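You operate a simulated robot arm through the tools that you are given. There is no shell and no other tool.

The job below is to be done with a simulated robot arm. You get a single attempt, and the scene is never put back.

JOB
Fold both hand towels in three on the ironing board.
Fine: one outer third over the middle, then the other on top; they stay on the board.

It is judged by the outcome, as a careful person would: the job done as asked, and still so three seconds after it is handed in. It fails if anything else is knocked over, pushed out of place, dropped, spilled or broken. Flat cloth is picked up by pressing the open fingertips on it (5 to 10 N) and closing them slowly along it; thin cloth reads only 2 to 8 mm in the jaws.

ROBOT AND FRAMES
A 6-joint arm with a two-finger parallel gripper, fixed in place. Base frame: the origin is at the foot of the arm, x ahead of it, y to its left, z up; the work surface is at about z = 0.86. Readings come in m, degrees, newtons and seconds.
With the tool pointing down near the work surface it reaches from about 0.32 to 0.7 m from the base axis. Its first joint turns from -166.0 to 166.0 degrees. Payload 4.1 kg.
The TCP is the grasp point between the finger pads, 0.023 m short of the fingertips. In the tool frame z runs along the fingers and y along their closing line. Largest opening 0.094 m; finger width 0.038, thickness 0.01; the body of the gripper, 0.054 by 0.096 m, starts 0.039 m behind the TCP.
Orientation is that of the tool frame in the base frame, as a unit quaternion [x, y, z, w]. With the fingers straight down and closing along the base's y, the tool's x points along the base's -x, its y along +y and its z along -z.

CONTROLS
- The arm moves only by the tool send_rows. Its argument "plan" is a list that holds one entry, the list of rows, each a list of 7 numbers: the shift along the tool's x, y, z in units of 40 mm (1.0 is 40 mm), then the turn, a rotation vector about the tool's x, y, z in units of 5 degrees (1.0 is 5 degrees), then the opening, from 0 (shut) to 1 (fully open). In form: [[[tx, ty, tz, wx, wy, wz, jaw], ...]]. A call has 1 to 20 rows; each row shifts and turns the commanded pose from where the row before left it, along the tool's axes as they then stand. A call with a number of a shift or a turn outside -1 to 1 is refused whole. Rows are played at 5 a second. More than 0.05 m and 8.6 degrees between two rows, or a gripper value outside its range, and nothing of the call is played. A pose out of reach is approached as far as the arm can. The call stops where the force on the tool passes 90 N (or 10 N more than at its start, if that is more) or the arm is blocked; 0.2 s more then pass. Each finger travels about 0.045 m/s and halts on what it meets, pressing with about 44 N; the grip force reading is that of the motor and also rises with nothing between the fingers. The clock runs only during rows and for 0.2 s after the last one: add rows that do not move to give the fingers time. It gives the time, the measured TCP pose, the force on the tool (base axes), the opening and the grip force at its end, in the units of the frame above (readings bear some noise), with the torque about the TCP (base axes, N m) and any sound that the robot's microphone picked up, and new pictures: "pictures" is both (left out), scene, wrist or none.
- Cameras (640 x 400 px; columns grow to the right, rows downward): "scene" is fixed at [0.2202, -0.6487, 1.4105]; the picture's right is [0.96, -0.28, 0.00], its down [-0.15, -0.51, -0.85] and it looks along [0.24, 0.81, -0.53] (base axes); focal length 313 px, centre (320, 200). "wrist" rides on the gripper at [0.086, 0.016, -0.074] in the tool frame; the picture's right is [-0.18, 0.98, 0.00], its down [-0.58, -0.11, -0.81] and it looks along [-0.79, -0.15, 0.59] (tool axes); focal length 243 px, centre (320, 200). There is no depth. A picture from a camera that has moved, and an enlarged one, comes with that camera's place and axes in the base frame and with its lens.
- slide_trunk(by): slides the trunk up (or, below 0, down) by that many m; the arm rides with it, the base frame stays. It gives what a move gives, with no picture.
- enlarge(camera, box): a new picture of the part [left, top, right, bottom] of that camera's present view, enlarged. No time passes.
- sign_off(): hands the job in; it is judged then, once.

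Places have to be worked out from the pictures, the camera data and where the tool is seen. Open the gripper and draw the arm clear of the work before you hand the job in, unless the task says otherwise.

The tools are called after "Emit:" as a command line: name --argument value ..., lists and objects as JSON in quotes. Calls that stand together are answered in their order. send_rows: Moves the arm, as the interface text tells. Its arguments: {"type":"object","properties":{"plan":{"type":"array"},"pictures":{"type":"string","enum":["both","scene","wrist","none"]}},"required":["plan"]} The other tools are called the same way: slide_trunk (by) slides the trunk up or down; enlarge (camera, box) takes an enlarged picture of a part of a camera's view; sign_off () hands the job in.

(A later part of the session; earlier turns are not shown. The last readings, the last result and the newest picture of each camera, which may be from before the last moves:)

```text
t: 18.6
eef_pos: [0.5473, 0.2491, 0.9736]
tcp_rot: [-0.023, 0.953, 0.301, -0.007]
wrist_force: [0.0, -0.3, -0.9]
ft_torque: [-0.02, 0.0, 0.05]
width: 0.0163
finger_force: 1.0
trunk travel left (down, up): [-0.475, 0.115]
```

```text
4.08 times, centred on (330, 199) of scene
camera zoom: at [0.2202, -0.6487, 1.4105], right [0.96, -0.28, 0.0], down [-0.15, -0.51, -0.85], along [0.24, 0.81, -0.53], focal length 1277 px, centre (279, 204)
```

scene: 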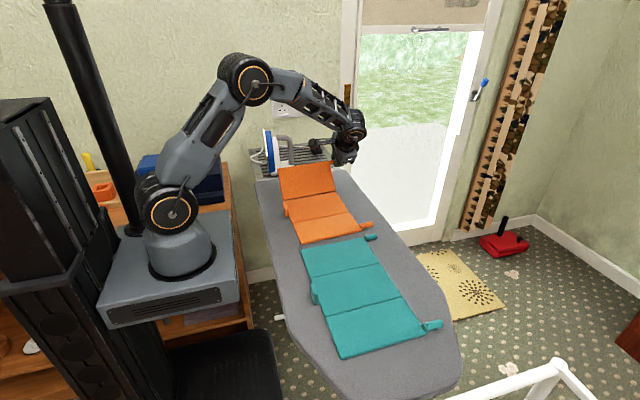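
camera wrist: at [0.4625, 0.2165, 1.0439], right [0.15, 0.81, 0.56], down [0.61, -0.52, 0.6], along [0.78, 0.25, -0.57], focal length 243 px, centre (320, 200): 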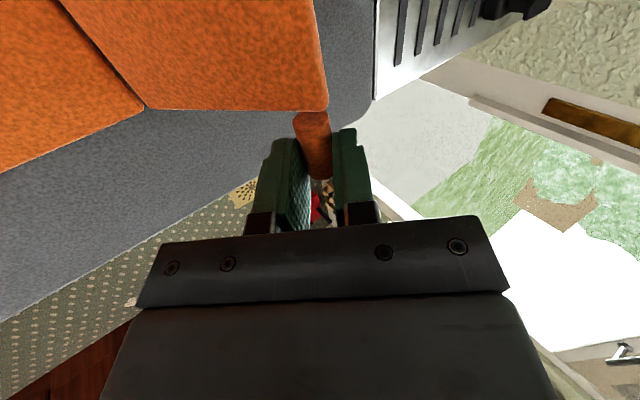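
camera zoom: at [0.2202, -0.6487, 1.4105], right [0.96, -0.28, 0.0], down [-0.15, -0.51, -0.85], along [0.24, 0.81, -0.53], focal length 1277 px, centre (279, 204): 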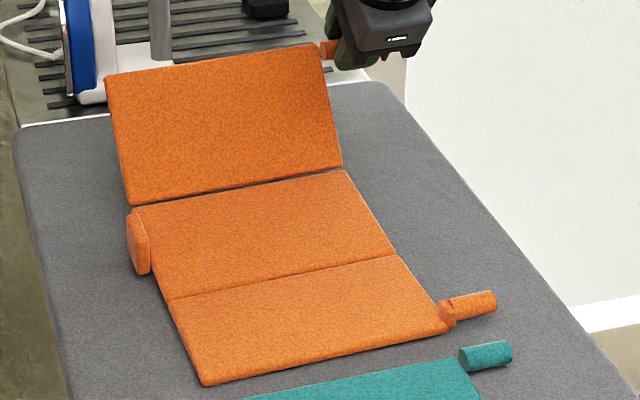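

Nothing moved at 1 N motor reading and the hinge is still about 12 mm up, so the pads still pinch. I'll ease open a little more in small steps.

Emit:
send_rows --plan '[[[0, 0, 0, 0, 0, 0, 0.167], [0, 0, 0, 0, 0, 0, 0.167], [0, 0, 0, 0, 0, 0, 0.167]]]' --pictures "scene"

Emit:
enlarge --camera "scene" --box '[275, 150, 385, 248]'

```text
t: 19.4
eef_pos: [0.5472, 0.2492, 0.9752]
tcp_rot: [-0.022, 0.954, 0.3, -0.007]
wrist_force: [-0.1, -0.1, -1.0]
ft_torque: [0.0, -0.01, -0.01]
width: 0.0162
finger_force: 0.8
trunk travel left (down, up): [-0.475, 0.115]
```

scene: 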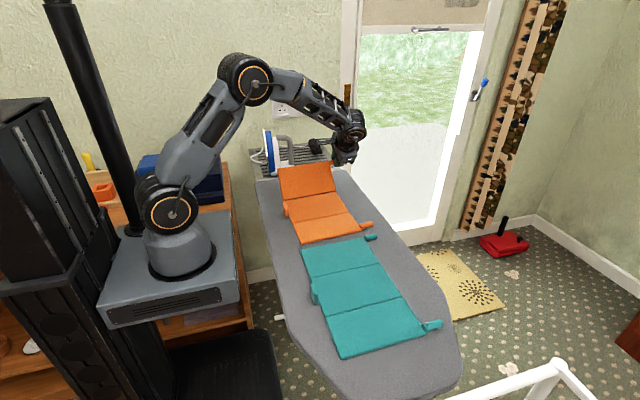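

```text
4.08 times, centred on (330, 199) of scene
camera zoom: at [0.2202, -0.6487, 1.4105], right [0.96, -0.28, 0.0], down [-0.15, -0.51, -0.85], along [0.24, 0.81, -0.53], focal length 1277 px, centre (279, 204)
```

zoom: 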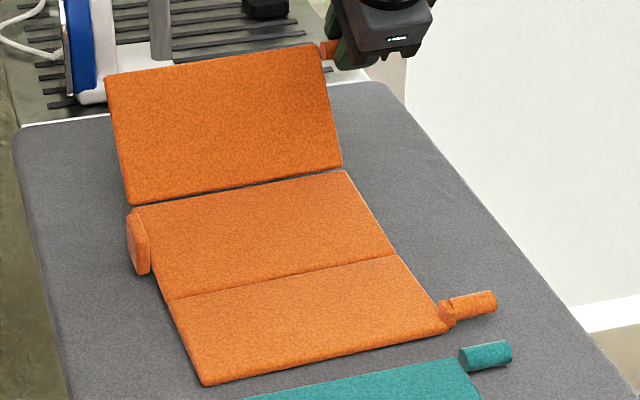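

Still held at a very light pinch. I'll test rotating the tool back another 10° about the tab with this light pinch and see whether it pivots.

Emit:
send_rows --plan '[[[0, 0.0165, 0.0008, 0.5, 0, 0, 0.167], [0, 0.0165, 0.0008, 0.5, 0, 0, 0.167], [0, 0.0165, 0.0008, 0.5, 0, 0, 0.167], [0, 0.0165, 0.0008, 0.5, 0, 0, 0.167], [0, 0, 0, 0, 0, 0, 0.167]]]' --pictures "both"

Emit:
enlarge --camera "scene" --box '[275, 150, 385, 248]'

Emit:
enlarge --camera "wrist" --box '[200, 50, 440, 200]'

```text
t: 20.6
eef_pos: [0.5481, 0.2518, 0.9762]
tcp_rot: [-0.023, 0.976, 0.216, -0.005]
wrist_force: [0.0, -0.4, -0.3]
ft_torque: [0.02, 0.02, 0.0]
width: 0.016
finger_force: 1.1
trunk travel left (down, up): [-0.475, 0.115]
camera wrist: at [0.462, 0.2317, 1.0496], right [0.14, 0.9, 0.41], down [0.6, -0.41, 0.69], along [0.79, 0.15, -0.6], focal length 243 px, centre (320, 200)
```

scene: 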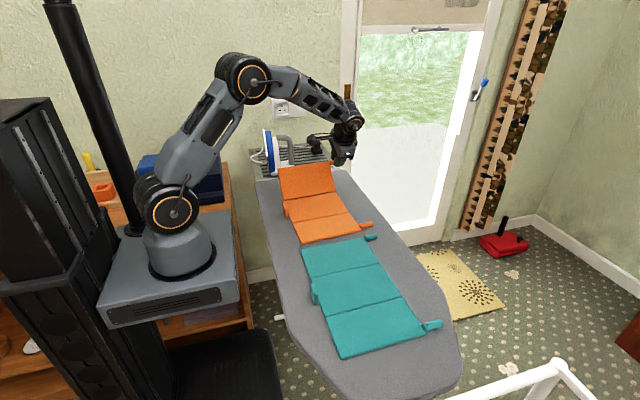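
wrist: 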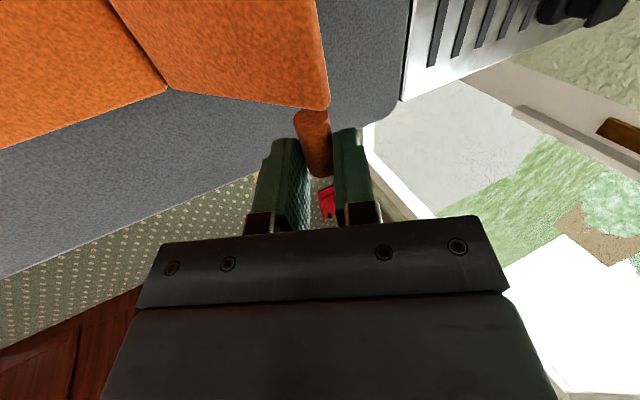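

```text
4.08 times, centred on (330, 199) of scene
camera zoom: at [0.2202, -0.6487, 1.4105], right [0.96, -0.28, 0.0], down [-0.15, -0.51, -0.85], along [0.24, 0.81, -0.53], focal length 1277 px, centre (279, 204)
```

zoom: 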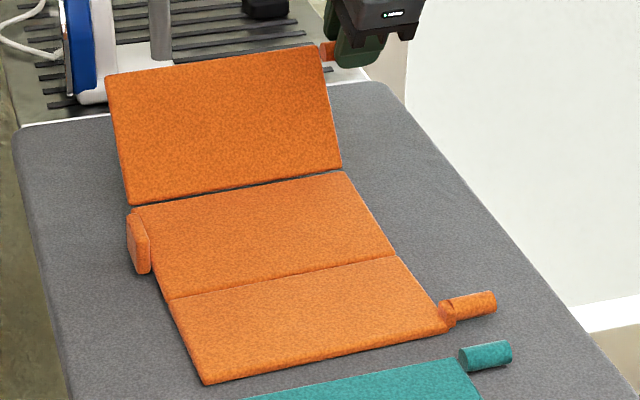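

```text
2.67 times, centred on (320, 125) of wrist
camera zoom: at [0.462, 0.2317, 1.0496], right [0.14, 0.9, 0.41], down [0.6, -0.41, 0.69], along [0.79, 0.15, -0.6], focal length 647 px, centre (320, 400)
```

zoom: 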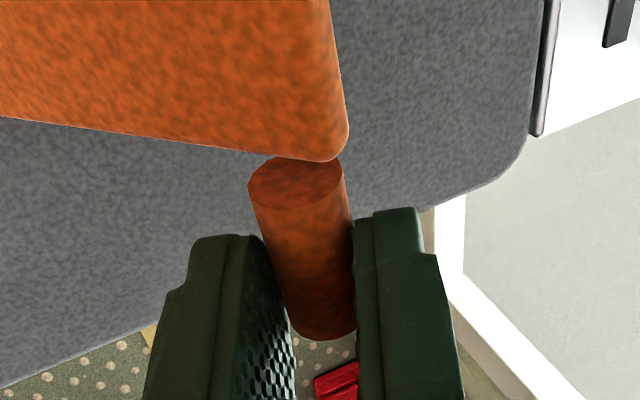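

Now the cylinder pivots in the light pinch and the towel stays put. I'll continue rotating the tool back to upright about the tab.

Emit:
send_rows --plan '[[[0, 0.0165, 0.0008, 0.5, 0, 0, 0.167], [0, 0.0165, 0.0008, 0.5, 0, 0, 0.167], [0, 0.0165, 0.0008, 0.5, 0, 0, 0.167], [0, 0.0165, 0.0008, 0.5, 0, 0, 0.167], [0, 0.0165, 0.0008, 0.5, 0, 0, 0.167], [0, 0.0165, 0.0008, 0.5, 0, 0, 0.167], [0, 0.0165, 0.0008, 0.5, 0, 0, 0.167], [0, 0.0165, 0.0008, 0.5, 0, 0, 0.167], [0, 0.0165, 0.0008, 0.5, 0, 0, 0.167], [0, 0.0165, 0.0008, 0.5, 0, 0, 0.167], [0, 0, 0, 0, 0, 0, 0.167]]]' --pictures "both"

Emit:
enlarge --camera "scene" --box '[275, 150, 385, 248]'

Emit:
enlarge --camera "wrist" --box '[200, 50, 440, 200]'

```text
t: 23.0
eef_pos: [0.5473, 0.2583, 0.9773]
tcp_rot: [-0.024, 1.0, -0.001, -0.001]
wrist_force: [-0.5, -0.2, -0.8]
ft_torque: [-0.01, -0.01, -0.06]
width: 0.0161
finger_force: 1.1
trunk travel left (down, up): [-0.475, 0.115]
camera wrist: at [0.4604, 0.2712, 1.0518], right [0.14, 0.99, 0.0], down [0.59, -0.08, 0.81], along [0.8, -0.11, -0.59], focal length 243 px, centre (320, 200)
```

scene: 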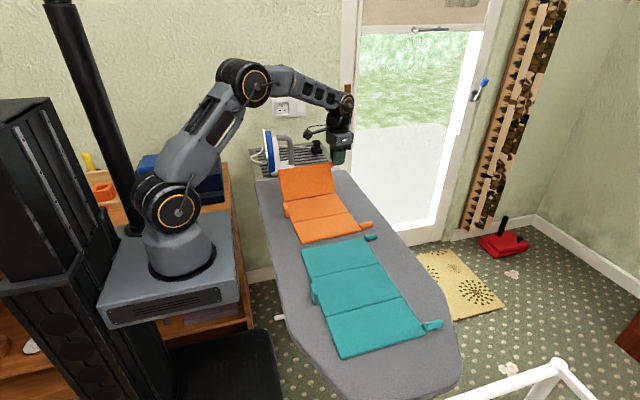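
wrist: 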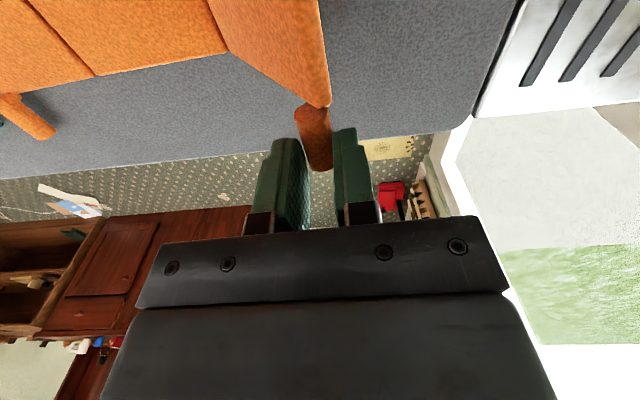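

```text
4.08 times, centred on (330, 199) of scene
camera zoom: at [0.2202, -0.6487, 1.4105], right [0.96, -0.28, 0.0], down [-0.15, -0.51, -0.85], along [0.24, 0.81, -0.53], focal length 1277 px, centre (279, 204)
```

zoom: 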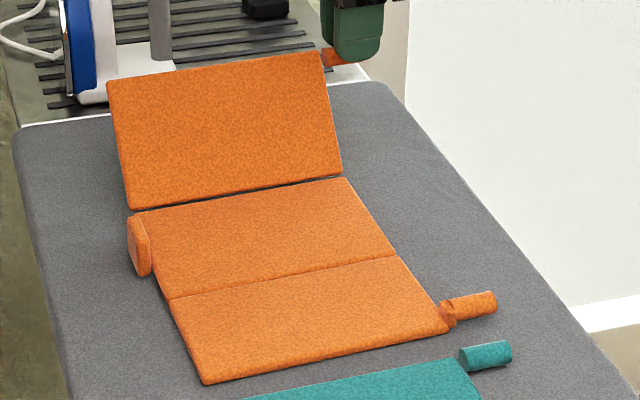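

```text
2.67 times, centred on (320, 125) of wrist
camera zoom: at [0.4604, 0.2712, 1.0518], right [0.14, 0.99, 0.0], down [0.59, -0.08, 0.81], along [0.8, -0.11, -0.59], focal length 647 px, centre (320, 400)
```

zoom: 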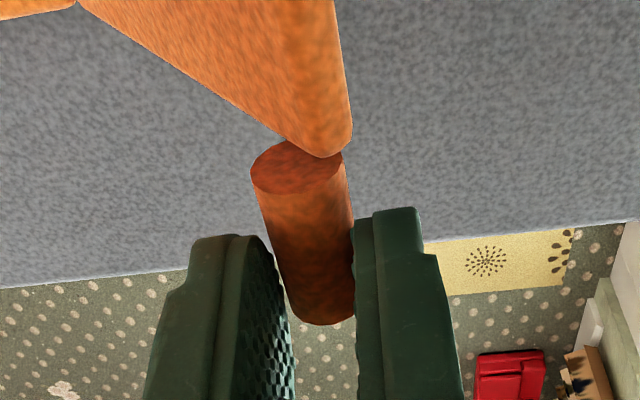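

The tool is upright with the panel held at about 57° and the hinge settling back down (y≈0.203). I'll push the tab onward over the arc toward −y with the light pinch, to about 87°, then check.

Emit:
send_rows --plan '[[[0, -0.187, -0.03, 0, 0, 0, 0.167], [0, -0.196, -0.0935, 0, 0, 0, 0.167], [0, -0.203, -0.076, 0, 0, 0, 0.167], [0, -0.209, -0.058, 0, 0, 0, 0.167], [0, -0.2135, -0.0395, 0, 0, 0, 0.167], [0, -0.216, -0.021, 0, 0, 0, 0.167], [0, 0, 0, 0, 0, 0, 0.167]]]' --pictures "both"

Emit:
enlarge --camera "scene" --box '[275, 150, 385, 248]'

Emit:
enlarge --camera "wrist" --box '[200, 50, 440, 200]'

```text
t: 24.6
eef_pos: [0.5487, 0.2083, 0.9901]
tcp_rot: [-0.023, 1.0, 0.0, 0.0]
wrist_force: [1.0, -0.3, 1.2]
ft_torque: [0.0, 0.04, -0.01]
width: 0.0165
finger_force: 0.9
trunk travel left (down, up): [-0.475, 0.115]
camera wrist: at [0.4625, 0.2216, 1.0641], right [0.14, 0.99, 0.0], down [0.59, -0.08, 0.81], along [0.8, -0.11, -0.59], focal length 243 px, centre (320, 200)
```

scene: 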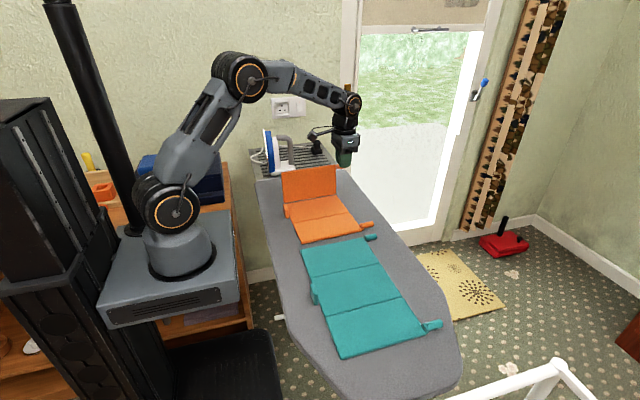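
wrist: 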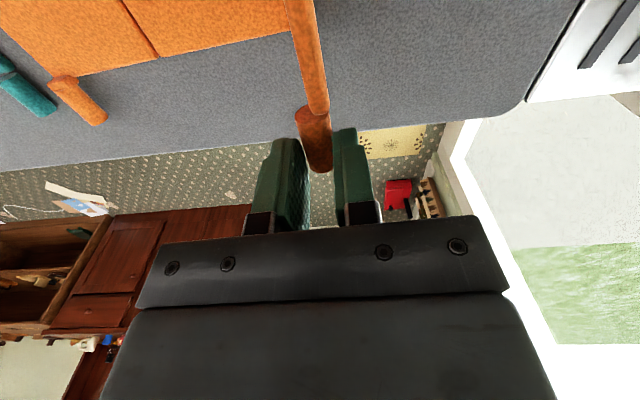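

```text
4.08 times, centred on (330, 199) of scene
camera zoom: at [0.2202, -0.6487, 1.4105], right [0.96, -0.28, 0.0], down [-0.15, -0.51, -0.85], along [0.24, 0.81, -0.53], focal length 1277 px, centre (279, 204)
```

zoom: 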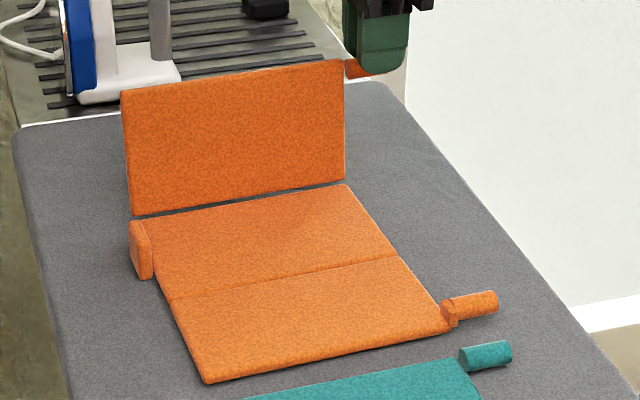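

```text
2.67 times, centred on (320, 125) of wrist
camera zoom: at [0.4625, 0.2216, 1.0641], right [0.14, 0.99, 0.0], down [0.59, -0.08, 0.81], along [0.8, -0.11, -0.59], focal length 647 px, centre (320, 400)
```

zoom: 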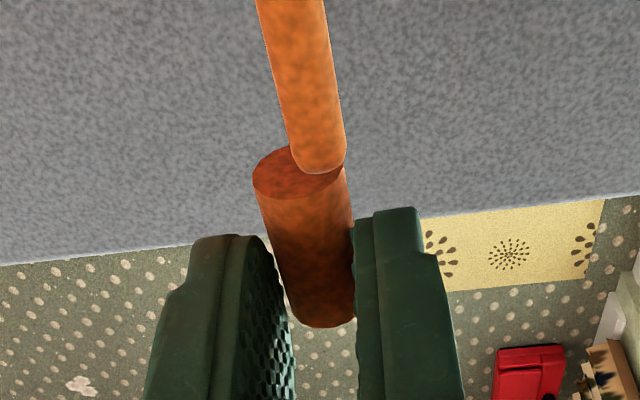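

The panel is now nearly vertical and the towel is stable, with the hinge on the board at y≈0.198. I'll carry the tab over the top, descending on the far side to about 124°.

Emit:
send_rows --plan '[[[0, -0.2165, -0.013, 0, 0, 0, 0.167], [0, -0.217, 0.0055, 0, 0, 0, 0.167], [0, -0.216, 0.025, 0, 0, 0, 0.167], [0, -0.2125, 0.043, 0, 0, 0, 0.167], [0, -0.208, 0.0615, 0, 0, 0, 0.167], [0, -0.202, 0.0795, 0, 0, 0, 0.167], [0, -0.194, 0.097, 0, 0, 0, 0.167], [0, -0.185, 0.113, 0, 0, 0, 0.167], [0, 0, 0, 0, 0, 0, 0.167]]]' --pictures "both"

Emit:
enlarge --camera "scene" --box '[275, 150, 385, 248]'

Emit:
enlarge --camera "wrist" --box '[200, 50, 440, 200]'

```text
t: 26.6
eef_pos: [0.5533, 0.1435, 0.9729]
tcp_rot: [-0.024, 1.0, 0.0, 0.0]
wrist_force: [-0.1, 0.9, -0.4]
ft_torque: [0.03, -0.06, -0.03]
width: 0.0164
finger_force: 1.5
trunk travel left (down, up): [-0.475, 0.115]
camera wrist: at [0.4657, 0.1561, 1.0473], right [0.14, 0.99, 0.0], down [0.59, -0.08, 0.81], along [0.8, -0.11, -0.59], focal length 243 px, centre (320, 200)
```

scene: 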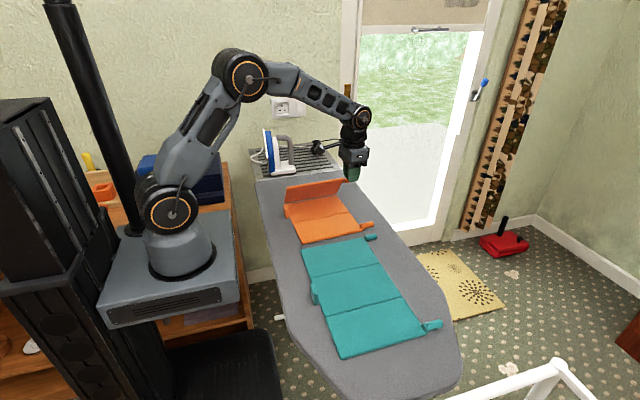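
wrist: 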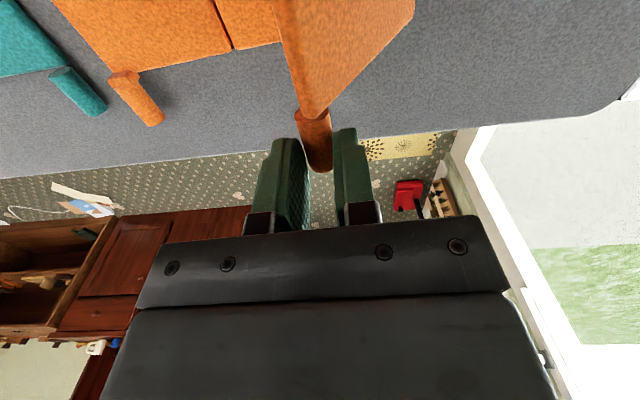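

```text
4.08 times, centred on (330, 199) of scene
camera zoom: at [0.2202, -0.6487, 1.4105], right [0.96, -0.28, 0.0], down [-0.15, -0.51, -0.85], along [0.24, 0.81, -0.53], focal length 1277 px, centre (279, 204)
```

zoom: 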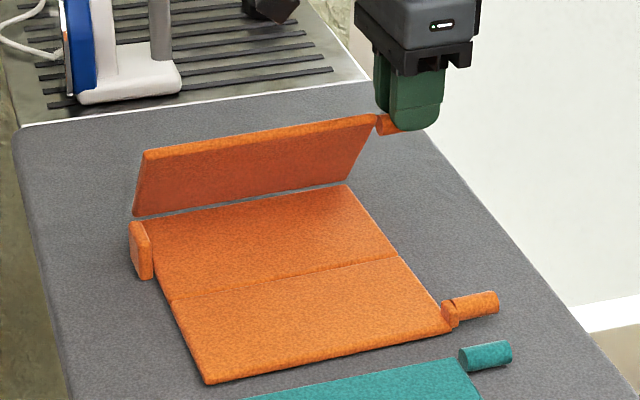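

```text
2.67 times, centred on (320, 125) of wrist
camera zoom: at [0.4657, 0.1561, 1.0473], right [0.14, 0.99, 0.0], down [0.59, -0.08, 0.81], along [0.8, -0.11, -0.59], focal length 647 px, centre (320, 400)
```

zoom: 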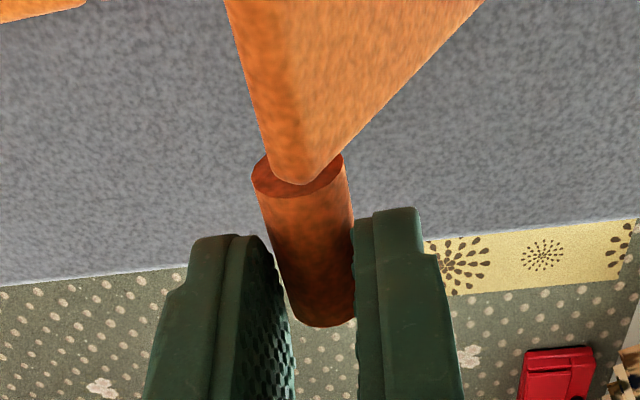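

It's folding over cleanly with the rest of the towel unmoved. I'll continue down to about 164°, then open the jaws slightly to let it drop the last bit.

Emit:
send_rows --plan '[[[0, -0.1745, 0.129, 0, 0, 0, 0.167], [0, -0.1625, 0.144, 0, 0, 0, 0.167], [0, -0.149, 0.157, 0, 0, 0, 0.167], [0, -0.135, 0.17, 0, 0, 0, 0.167], [0, -0.12, 0.181, 0, 0, 0, 0.167], [0, -0.1035, 0.191, 0, 0, 0, 0.167], [0, -0.0865, 0.199, 0, 0, 0, 0.167], [0, -0.069, 0.206, 0, 0, 0, 0.167], [0, 0, 0, 0, 0, 0, 0.167]]]' --pictures "both"

Emit:
enlarge --camera "scene" --box '[275, 150, 385, 248]'

Emit:
enlarge --camera "wrist" --box '[200, 50, 440, 200]'

```text
t: 28.6
eef_pos: [0.5542, 0.1036, 0.9185]
tcp_rot: [-0.024, 1.0, 0.001, 0.0]
wrist_force: [-0.1, -0.5, 0.3]
ft_torque: [0.01, -0.05, 0.01]
width: 0.0155
finger_force: 0.1
trunk travel left (down, up): [-0.475, 0.115]
camera wrist: at [0.4679, 0.1156, 0.9922], right [0.14, 0.99, 0.0], down [0.59, -0.08, 0.81], along [0.8, -0.11, -0.59], focal length 243 px, centre (320, 200)
```

scene: 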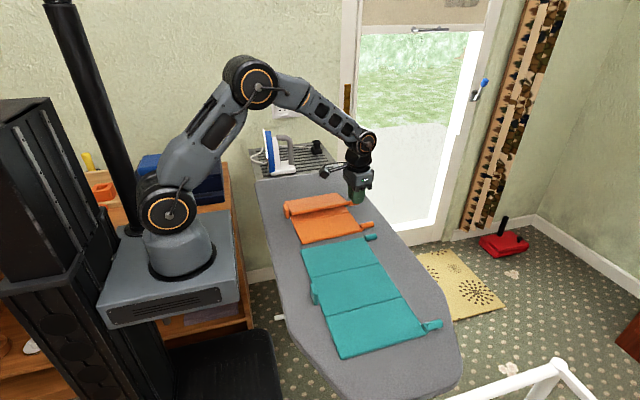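
wrist: 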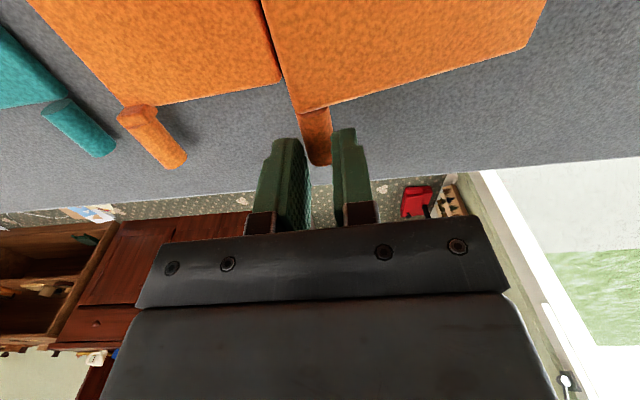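

```text
4.08 times, centred on (330, 199) of scene
camera zoom: at [0.2202, -0.6487, 1.4105], right [0.96, -0.28, 0.0], down [-0.15, -0.51, -0.85], along [0.24, 0.81, -0.53], focal length 1277 px, centre (279, 204)
```

zoom: 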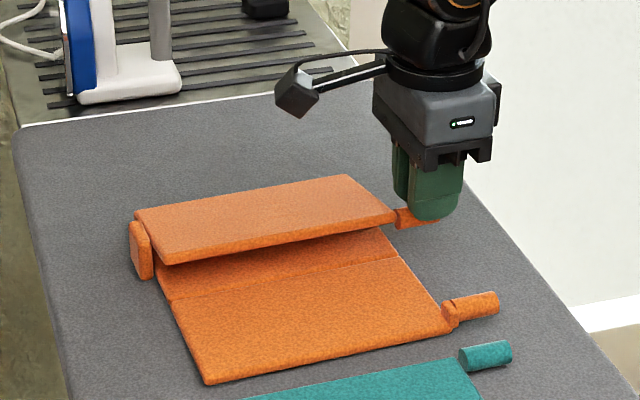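

```text
2.67 times, centred on (320, 125) of wrist
camera zoom: at [0.4679, 0.1156, 0.9922], right [0.14, 0.99, 0.0], down [0.59, -0.08, 0.81], along [0.8, -0.11, -0.59], focal length 647 px, centre (320, 400)
```

zoom: 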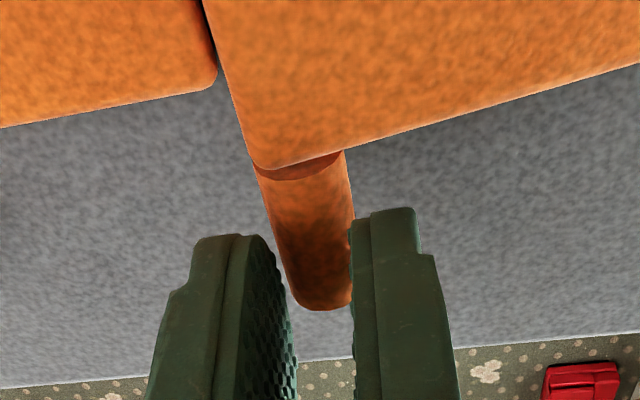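

Nearly flat. I'll lower another 15 mm, then open the jaws to release and lift off.

Emit:
send_rows --plan '[[[0, -0.05, 0.2, 0, 0, 0, 0.167], [0, -0.032, 0.17, 0, 0, 0, 0.167], [0, 0, 0, 0, 0, 0, 0.2], [0, 0, 0, 0, 0, 0, 0.25], [0, 0, 0, 0, 0, 0, 0.3], [0, 0, 0, 0, 0, 0, 0.3]]]' --pictures "both"

Emit:
enlarge --camera "scene" --box '[275, 150, 385, 248]'

Emit:
enlarge --camera "wrist" --box '[80, 0, 400, 200]'

```text
t: 30.0
eef_pos: [0.5549, 0.0997, 0.9034]
tcp_rot: [-0.024, 1.0, 0.0, 0.0]
wrist_force: [0.4, 0.2, 1.0]
ft_torque: [-0.02, -0.03, 0.02]
width: 0.028
finger_force: 0.2
trunk travel left (down, up): [-0.475, 0.115]
camera wrist: at [0.4685, 0.1126, 0.9777], right [0.14, 0.99, 0.0], down [0.59, -0.08, 0.81], along [0.8, -0.11, -0.59], focal length 243 px, centre (320, 200)
```

scene: 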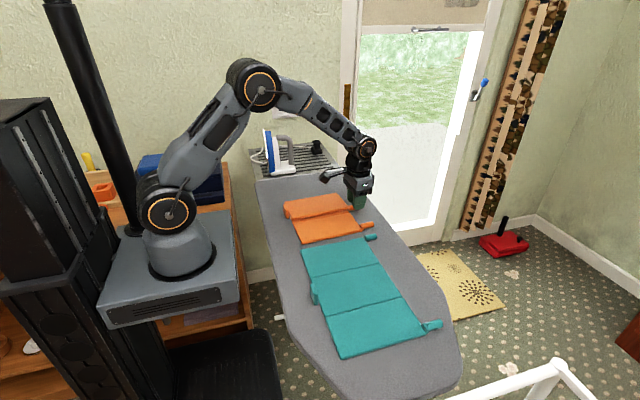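
wrist: 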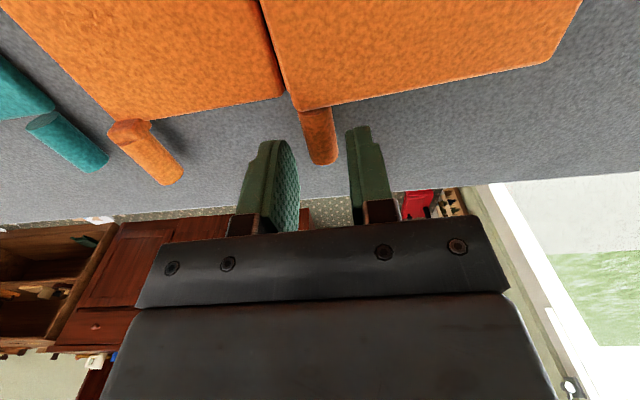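

```text
4.08 times, centred on (330, 199) of scene
camera zoom: at [0.2202, -0.6487, 1.4105], right [0.96, -0.28, 0.0], down [-0.15, -0.51, -0.85], along [0.24, 0.81, -0.53], focal length 1277 px, centre (279, 204)
```

zoom: 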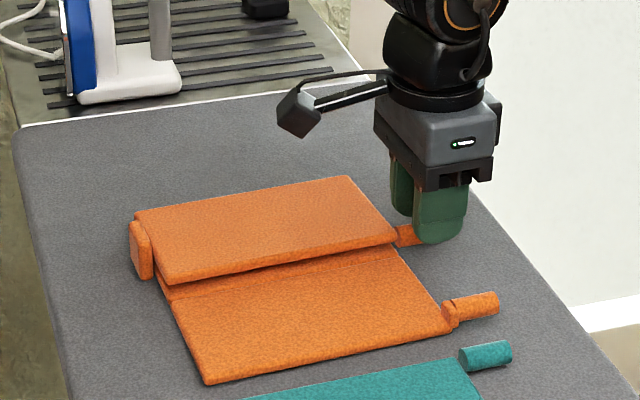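

```text
2.00 times, centred on (240, 100) of wrist
camera zoom: at [0.4685, 0.1126, 0.9777], right [0.14, 0.99, 0.0], down [0.59, -0.08, 0.81], along [0.8, -0.11, -0.59], focal length 485 px, centre (480, 400)
```

zoom: 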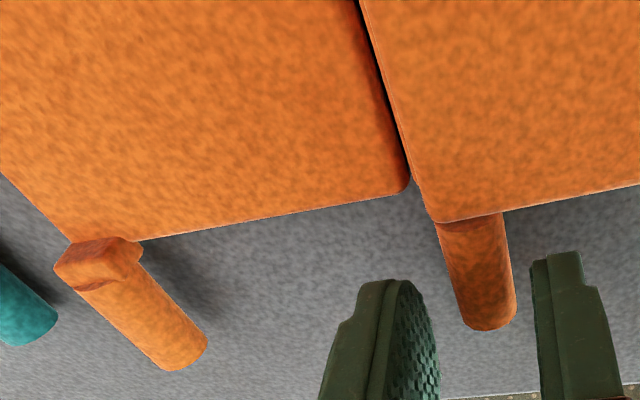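

Released; the panel is nearly down. I'll rise straight up 6 cm and check whether it settles flat.

Emit:
send_rows --plan '[[[0, 0, -0.5, 0, 0, 0, 0.4], [0, 0, -0.5, 0, 0, 0, 0.4], [0, 0, -0.5, 0, 0, 0, 0.4], [0, 0, 0, 0, 0, 0, 0.4]]]' --pictures "both"

Emit:
enlarge --camera "scene" --box '[275, 170, 385, 248]'

Emit:
enlarge --camera "wrist" --box '[80, 0, 400, 200]'

```text
t: 31.0
eef_pos: [0.5554, 0.1002, 0.9647]
tcp_rot: [-0.024, 1.0, 0.0, 0.0]
wrist_force: [0.6, 0.1, 0.3]
ft_torque: [-0.02, 0.0, 0.0]
width: 0.0377
finger_force: 0.0
trunk travel left (down, up): [-0.475, 0.115]
camera wrist: at [0.468, 0.1128, 1.0385], right [0.14, 0.99, 0.0], down [0.59, -0.08, 0.81], along [0.8, -0.11, -0.59], focal length 243 px, centre (320, 200)
```

scene: 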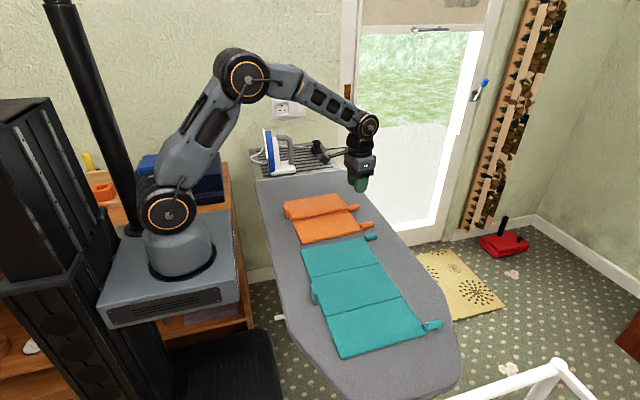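
wrist: 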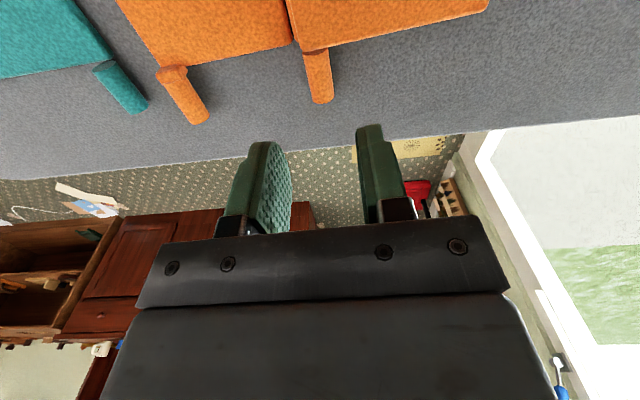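

```text
5.13 times, centred on (330, 209) of scene
camera zoom: at [0.2202, -0.6487, 1.4105], right [0.96, -0.28, 0.0], down [-0.15, -0.51, -0.85], along [0.24, 0.81, -0.53], focal length 1604 px, centre (269, 154)
```

zoom: 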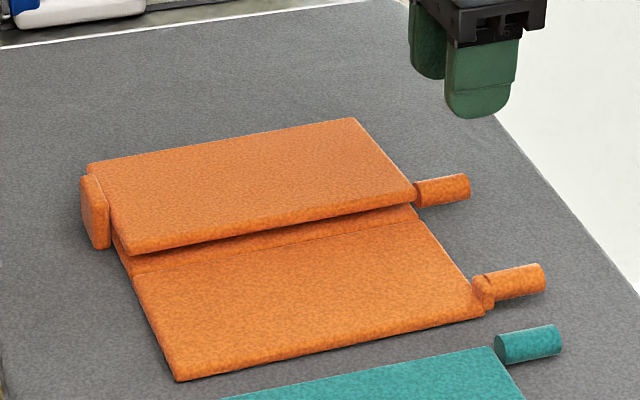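

```text
2.00 times, centred on (240, 100) of wrist
camera zoom: at [0.468, 0.1128, 1.0385], right [0.14, 0.99, 0.0], down [0.59, -0.08, 0.81], along [0.8, -0.11, -0.59], focal length 485 px, centre (480, 400)
```

zoom: 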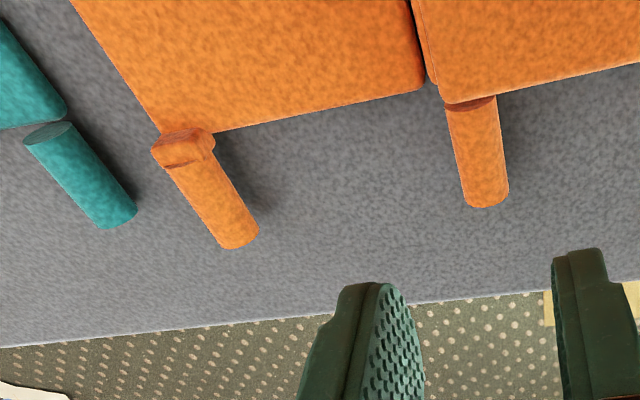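

The first third is over the middle, but its outer edge may be sitting a few millimetres high. I'll gently press it with closed fingertips near (0.45, 0.115) to check its height and flatten it.

Emit:
send_rows --plan '[[[0.875, 0.12, 0, 0, 0, 0, 0.1], [0.875, 0.12, 0, 0, 0, 0, 0.0], [0.875, 0.12, 0.2, 0, 0, 0, 0.0], [0, 0, 0.6, 0, 0, 0, 0.0], [0, 0, 0, 0, 0, 0, 0.0]]]' --pictures "both"

Emit:
enlarge --camera "scene" --box '[275, 170, 385, 248]'

```text
t: 32.2
eef_pos: [0.4505, 0.1071, 0.9309]
tcp_rot: [-0.023, 1.0, 0.0, -0.001]
wrist_force: [-0.3, -1.1, 0.0]
ft_torque: [-0.02, 0.01, -0.01]
width: 0.0001
finger_force: 42.5
trunk travel left (down, up): [-0.475, 0.115]
camera wrist: at [0.364, 0.1208, 1.0058], right [0.14, 0.99, 0.0], down [0.59, -0.08, 0.81], along [0.8, -0.11, -0.59], focal length 243 px, centre (320, 200)
```

scene: 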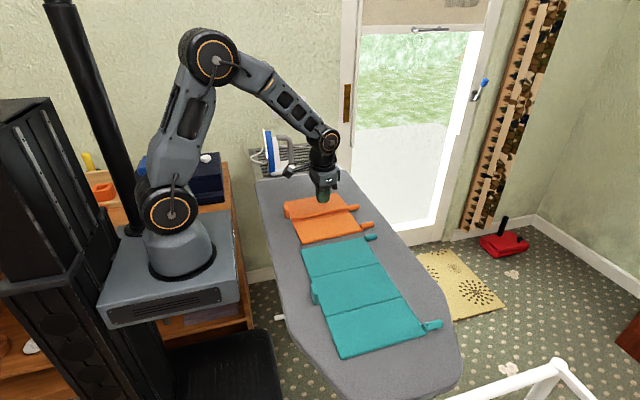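
wrist: 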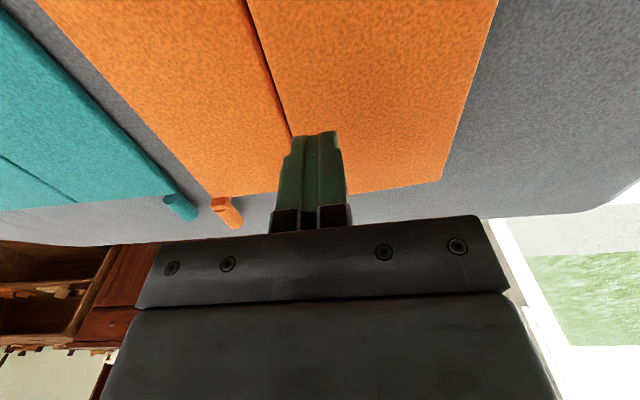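

```text
5.13 times, centred on (330, 209) of scene
camera zoom: at [0.2202, -0.6487, 1.4105], right [0.96, -0.28, 0.0], down [-0.15, -0.51, -0.85], along [0.24, 0.81, -0.53], focal length 1604 px, centre (269, 154)
```

zoom: 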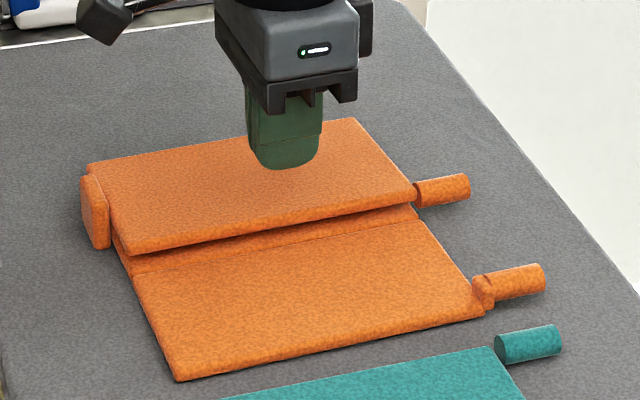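

The fingertips are over the outer strip of the folded third. I'll lower in small steps to feel for it.

Emit:
send_rows --plan '[[[0, 0.2, 0.2, 0, 0, 0, 0.0], [0, 0, 0.2, 0, 0, 0, 0.0], [0, 0, 0.2, 0, 0, 0, 0.0], [0, 0, 0, 0, 0, 0, 0.0]]]' --pictures "none"

```text
t: 33.2
eef_pos: [0.4486, 0.1174, 0.9086]
tcp_rot: [-0.023, 1.0, 0.0, 0.0]
wrist_force: [-0.2, -0.1, 0.5]
ft_torque: [0.01, -0.04, -0.01]
width: 0.0
finger_force: 42.6
trunk travel left (down, up): [-0.475, 0.115]
```

No contact yet (tips at z≈0.885). I'll lower further in 2 mm steps.

Emit:
send_rows --plan '[[[0, 0, 0.05, 0, 0, 0, 0.0], [0, 0, 0.05, 0, 0, 0, 0.0], [0, 0, 0, 0, 0, 0, 0.0]]]' --pictures "none"

```text
t: 34.0
eef_pos: [0.4477, 0.1175, 0.9044]
tcp_rot: [-0.023, 1.0, -0.001, 0.0]
wrist_force: [0.3, 0.4, -0.1]
ft_torque: [-0.02, -0.01, 0.01]
width: 0.0002
finger_force: 42.2
trunk travel left (down, up): [-0.475, 0.115]
```

Emit:
send_rows --plan '[[[0, 0, 0.05, 0, 0, 0, 0.0], [0, 0, 0.05, 0, 0, 0, 0.0], [0, 0, 0, 0, 0, 0, 0.0]]]' --pictures "scene"

Emit:
enlarge --camera "scene" --box '[275, 170, 385, 248]'

```text
t: 34.8
eef_pos: [0.4487, 0.1171, 0.9011]
tcp_rot: [-0.024, 1.0, 0.0, 0.001]
wrist_force: [-3.8, -3.0, 14.0]
ft_torque: [-0.09, 0.24, 0.08]
width: 0.0001
finger_force: 42.6
trunk travel left (down, up): [-0.475, 0.115]
```

scene: 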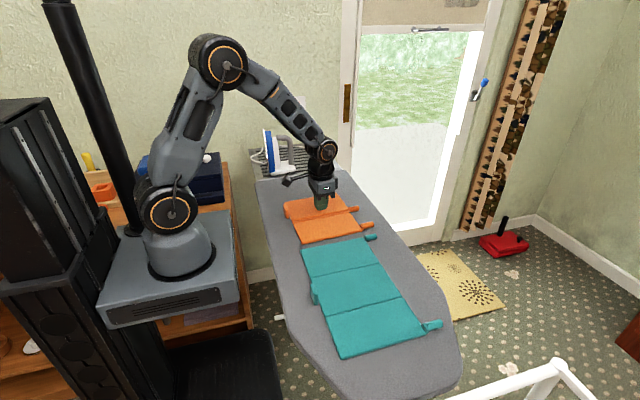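

```text
5.13 times, centred on (330, 209) of scene
camera zoom: at [0.2202, -0.6487, 1.4105], right [0.96, -0.28, 0.0], down [-0.15, -0.51, -0.85], along [0.24, 0.81, -0.53], focal length 1604 px, centre (269, 154)
```

zoom: 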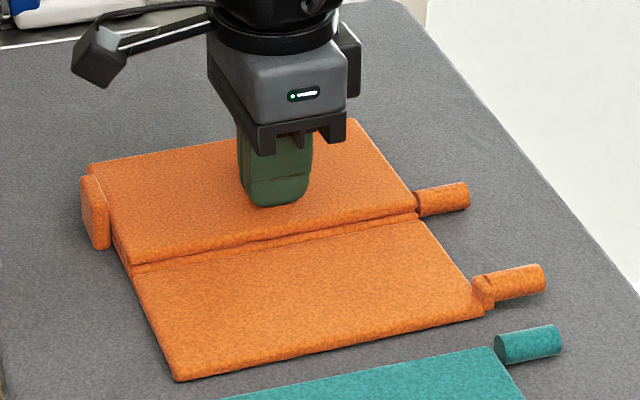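

The fingertips met the panel and pressed it flat at 14 N (top at z≈0.878). I'll lift off and check that it stays down.

Emit:
send_rows --plan '[[[0, 0, -0.3, 0, 0, 0, 0.0], [0, 0, -0.8, 0, 0, 0, 0.0], [0, 0, -0.8, 0, 0, 0, 0.2], [0, 0, 0, 0, 0, 0, 0.4]]]' --pictures "both"

Emit:
enlarge --camera "scene" --box '[275, 170, 385, 248]'

Emit:
enlarge --camera "wrist" --box '[80, 0, 400, 200]'

```text
t: 35.8
eef_pos: [0.4472, 0.1174, 0.9764]
tcp_rot: [-0.024, 1.0, 0.0, 0.0]
wrist_force: [-0.1, 0.2, -0.2]
ft_torque: [0.03, -0.01, -0.05]
width: 0.0375
finger_force: 0.1
trunk travel left (down, up): [-0.475, 0.115]
camera wrist: at [0.3607, 0.1304, 1.0511], right [0.14, 0.99, 0.0], down [0.59, -0.08, 0.81], along [0.8, -0.11, -0.59], focal length 243 px, centre (320, 200)
```

scene: 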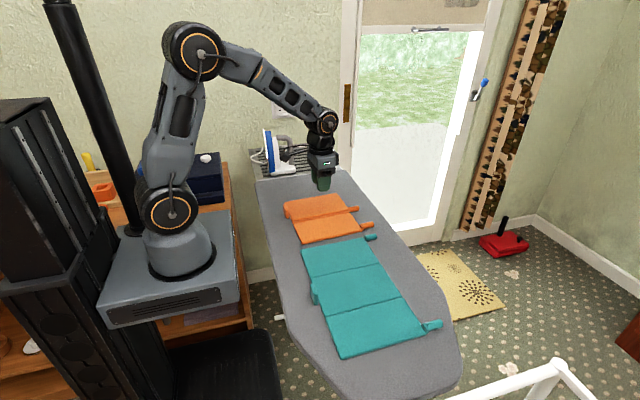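
wrist: 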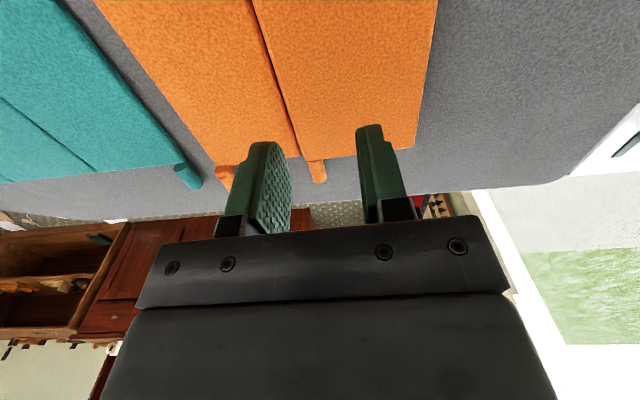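

```text
5.13 times, centred on (330, 209) of scene
camera zoom: at [0.2202, -0.6487, 1.4105], right [0.96, -0.28, 0.0], down [-0.15, -0.51, -0.85], along [0.24, 0.81, -0.53], focal length 1604 px, centre (269, 154)
```

zoom: 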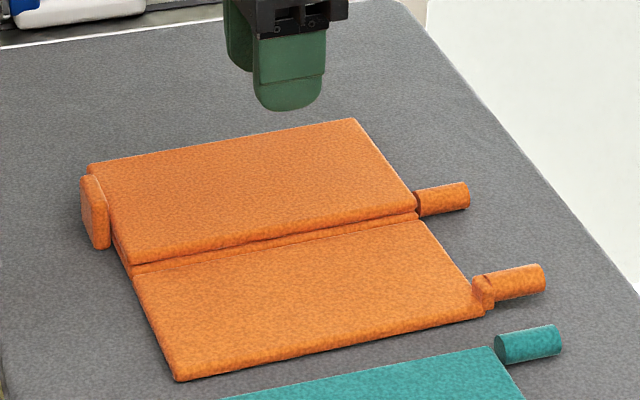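

```text
2.00 times, centred on (240, 100) of wrist
camera zoom: at [0.3607, 0.1304, 1.0511], right [0.14, 0.99, 0.0], down [0.59, -0.08, 0.81], along [0.8, -0.11, -0.59], focal length 485 px, centre (480, 400)
```

zoom: 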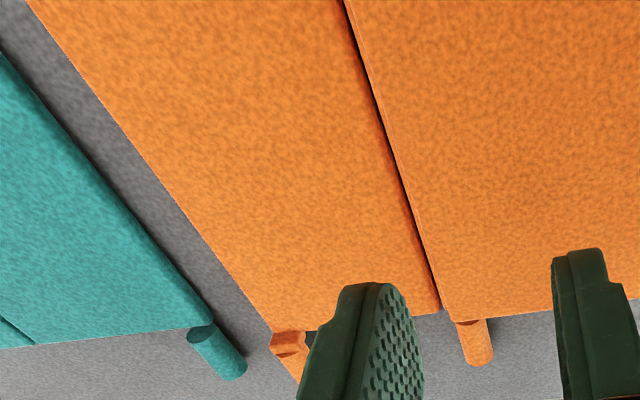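

The first orange third now lies flat. Next is the −y third, whose raised tab I place at about x 0.538–0.570, y≈0.005, z≈0.878, with its hinge near y≈0.088. I'll move above it with jaws at about 28 mm.

Emit:
send_rows --plan '[[[-0.68, -0.7335, 0, 0, 0, 0, 0.35], [-0.68, -0.7335, 0, 0, 0, 0, 0.35], [-0.68, -0.7335, 0.2, 0, 0, 0, 0.35], [-0.68, -0.7335, 0.3, 0, 0, 0, 0.35], [0, 0, 0, 0, 0, 0, 0.35]]]' --pictures "both"

Emit:
enlarge --camera "wrist" --box '[200, 30, 440, 180]'

Emit:
enlarge --camera "scene" --box '[340, 190, 404, 250]'

```text
t: 37.0
eef_pos: [0.5641, 0.0051, 0.9546]
tcp_rot: [-0.024, 1.0, 0.0, 0.0]
wrist_force: [0.0, 0.2, -0.5]
ft_torque: [-0.01, 0.01, 0.03]
width: 0.0327
finger_force: 0.0
trunk travel left (down, up): [-0.475, 0.115]
camera wrist: at [0.4766, 0.0185, 1.0283], right [0.14, 0.99, 0.0], down [0.59, -0.08, 0.81], along [0.8, -0.11, -0.59], focal length 243 px, centre (320, 200)
```

scene: 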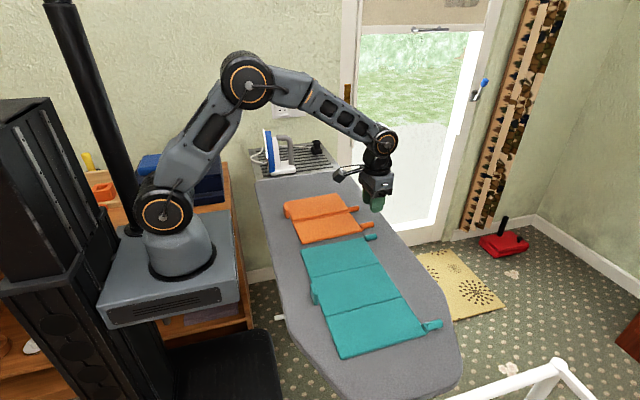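
wrist: 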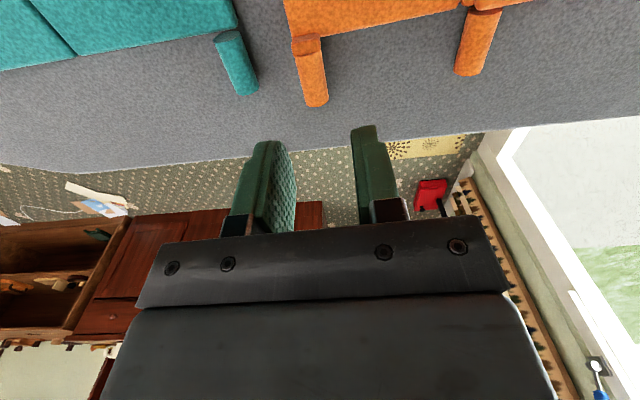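

```text
2.67 times, centred on (320, 105) of wrist
camera zoom: at [0.4766, 0.0185, 1.0283], right [0.14, 0.99, 0.0], down [0.59, -0.08, 0.81], along [0.8, -0.11, -0.59], focal length 647 px, centre (320, 453)
```

zoom: 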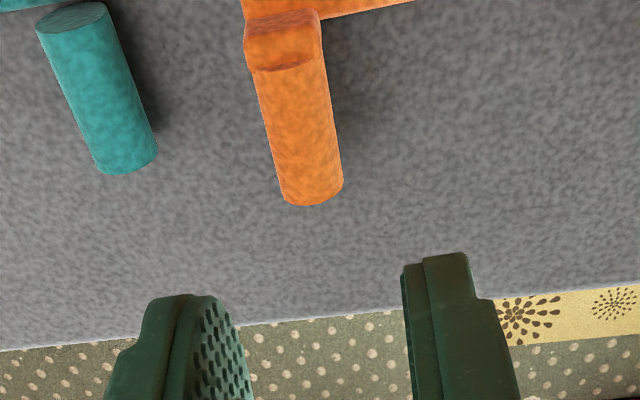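

```text
6.67 times, centred on (372, 220) of scene
camera zoom: at [0.2202, -0.6487, 1.4105], right [0.96, -0.28, 0.0], down [-0.15, -0.51, -0.85], along [0.24, 0.81, -0.53], focal length 2086 px, centre (-27, 67)
```

zoom: 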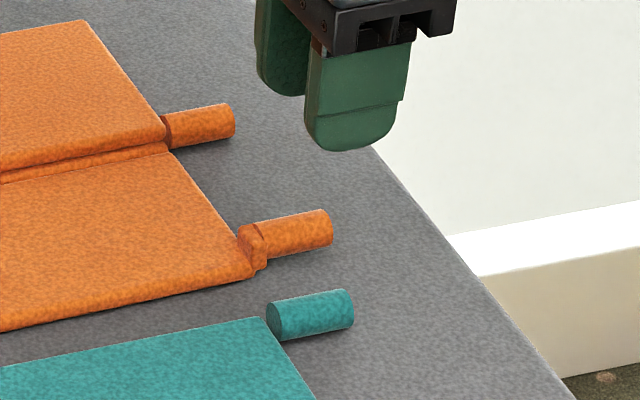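

The tab axis is at y≈0.0035, x 0.537–0.569, midway between the fingers. I'll descend around it.

Emit:
send_rows --plan '[[[0.05, -0.035, 0.5, 0, 0, 0, 0.35], [0, 0, 0.5, 0, 0, 0, 0.35], [0, 0, 0.4, 0, 0, 0, 0.32], [0, 0, 0.2, 0, 0, 0, 0.28], [0, 0, 0, 0, 0, 0, 0.28]]]' --pictures "both"

Emit:
enlarge --camera "wrist" --box '[200, 50, 440, 200]'

Emit:
enlarge --camera "scene" --box '[340, 190, 404, 250]'

```text
t: 38.2
eef_pos: [0.5613, 0.0055, 0.8913]
tcp_rot: [-0.024, 1.0, 0.0, 0.0]
wrist_force: [0.7, -0.4, 0.2]
ft_torque: [-0.02, 0.01, -0.02]
width: 0.0263
finger_force: 0.0
trunk travel left (down, up): [-0.475, 0.115]
camera wrist: at [0.4734, 0.0177, 0.9647], right [0.14, 0.99, 0.0], down [0.59, -0.08, 0.81], along [0.8, -0.11, -0.59], focal length 243 px, centre (320, 200)
```

scene: 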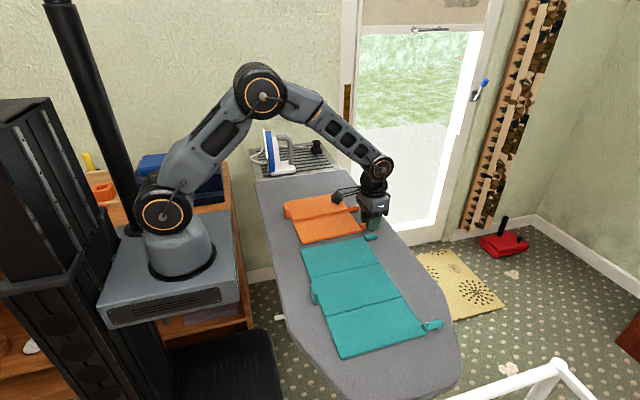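
wrist: 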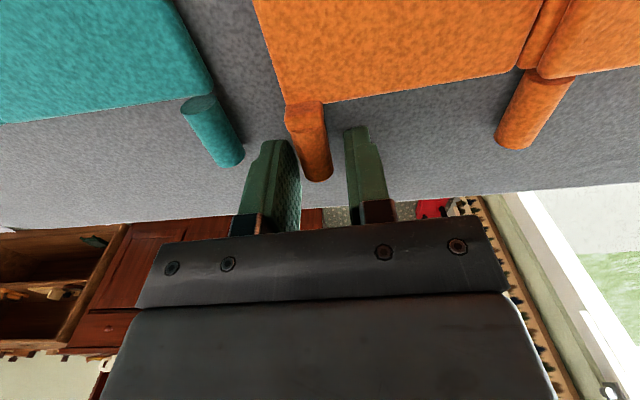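

```text
2.67 times, centred on (320, 125) of wrist
camera zoom: at [0.4734, 0.0177, 0.9647], right [0.14, 0.99, 0.0], down [0.59, -0.08, 0.81], along [0.8, -0.11, -0.59], focal length 647 px, centre (320, 400)
```

zoom: 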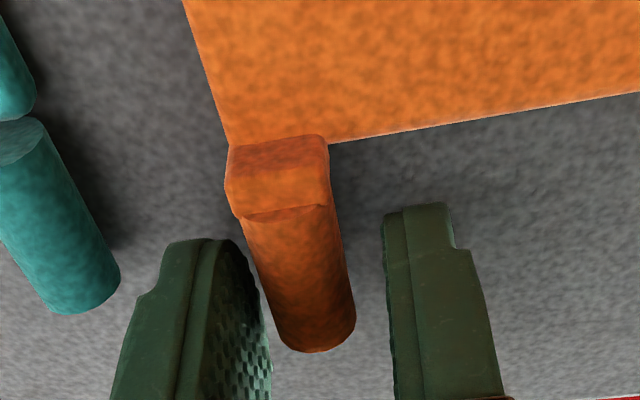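

```text
6.67 times, centred on (372, 220) of scene
camera zoom: at [0.2202, -0.6487, 1.4105], right [0.96, -0.28, 0.0], down [-0.15, -0.51, -0.85], along [0.24, 0.81, -0.53], focal length 2086 px, centre (-27, 67)
```

zoom: 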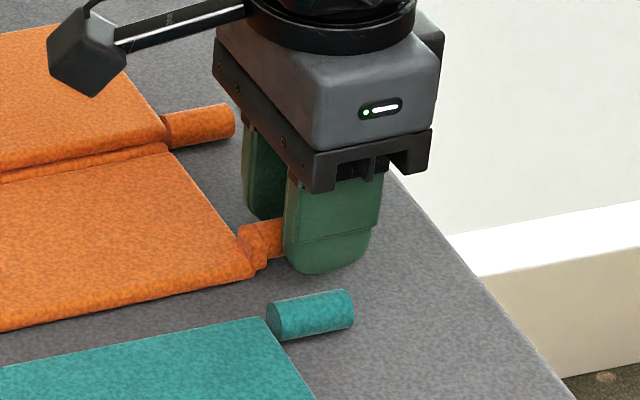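

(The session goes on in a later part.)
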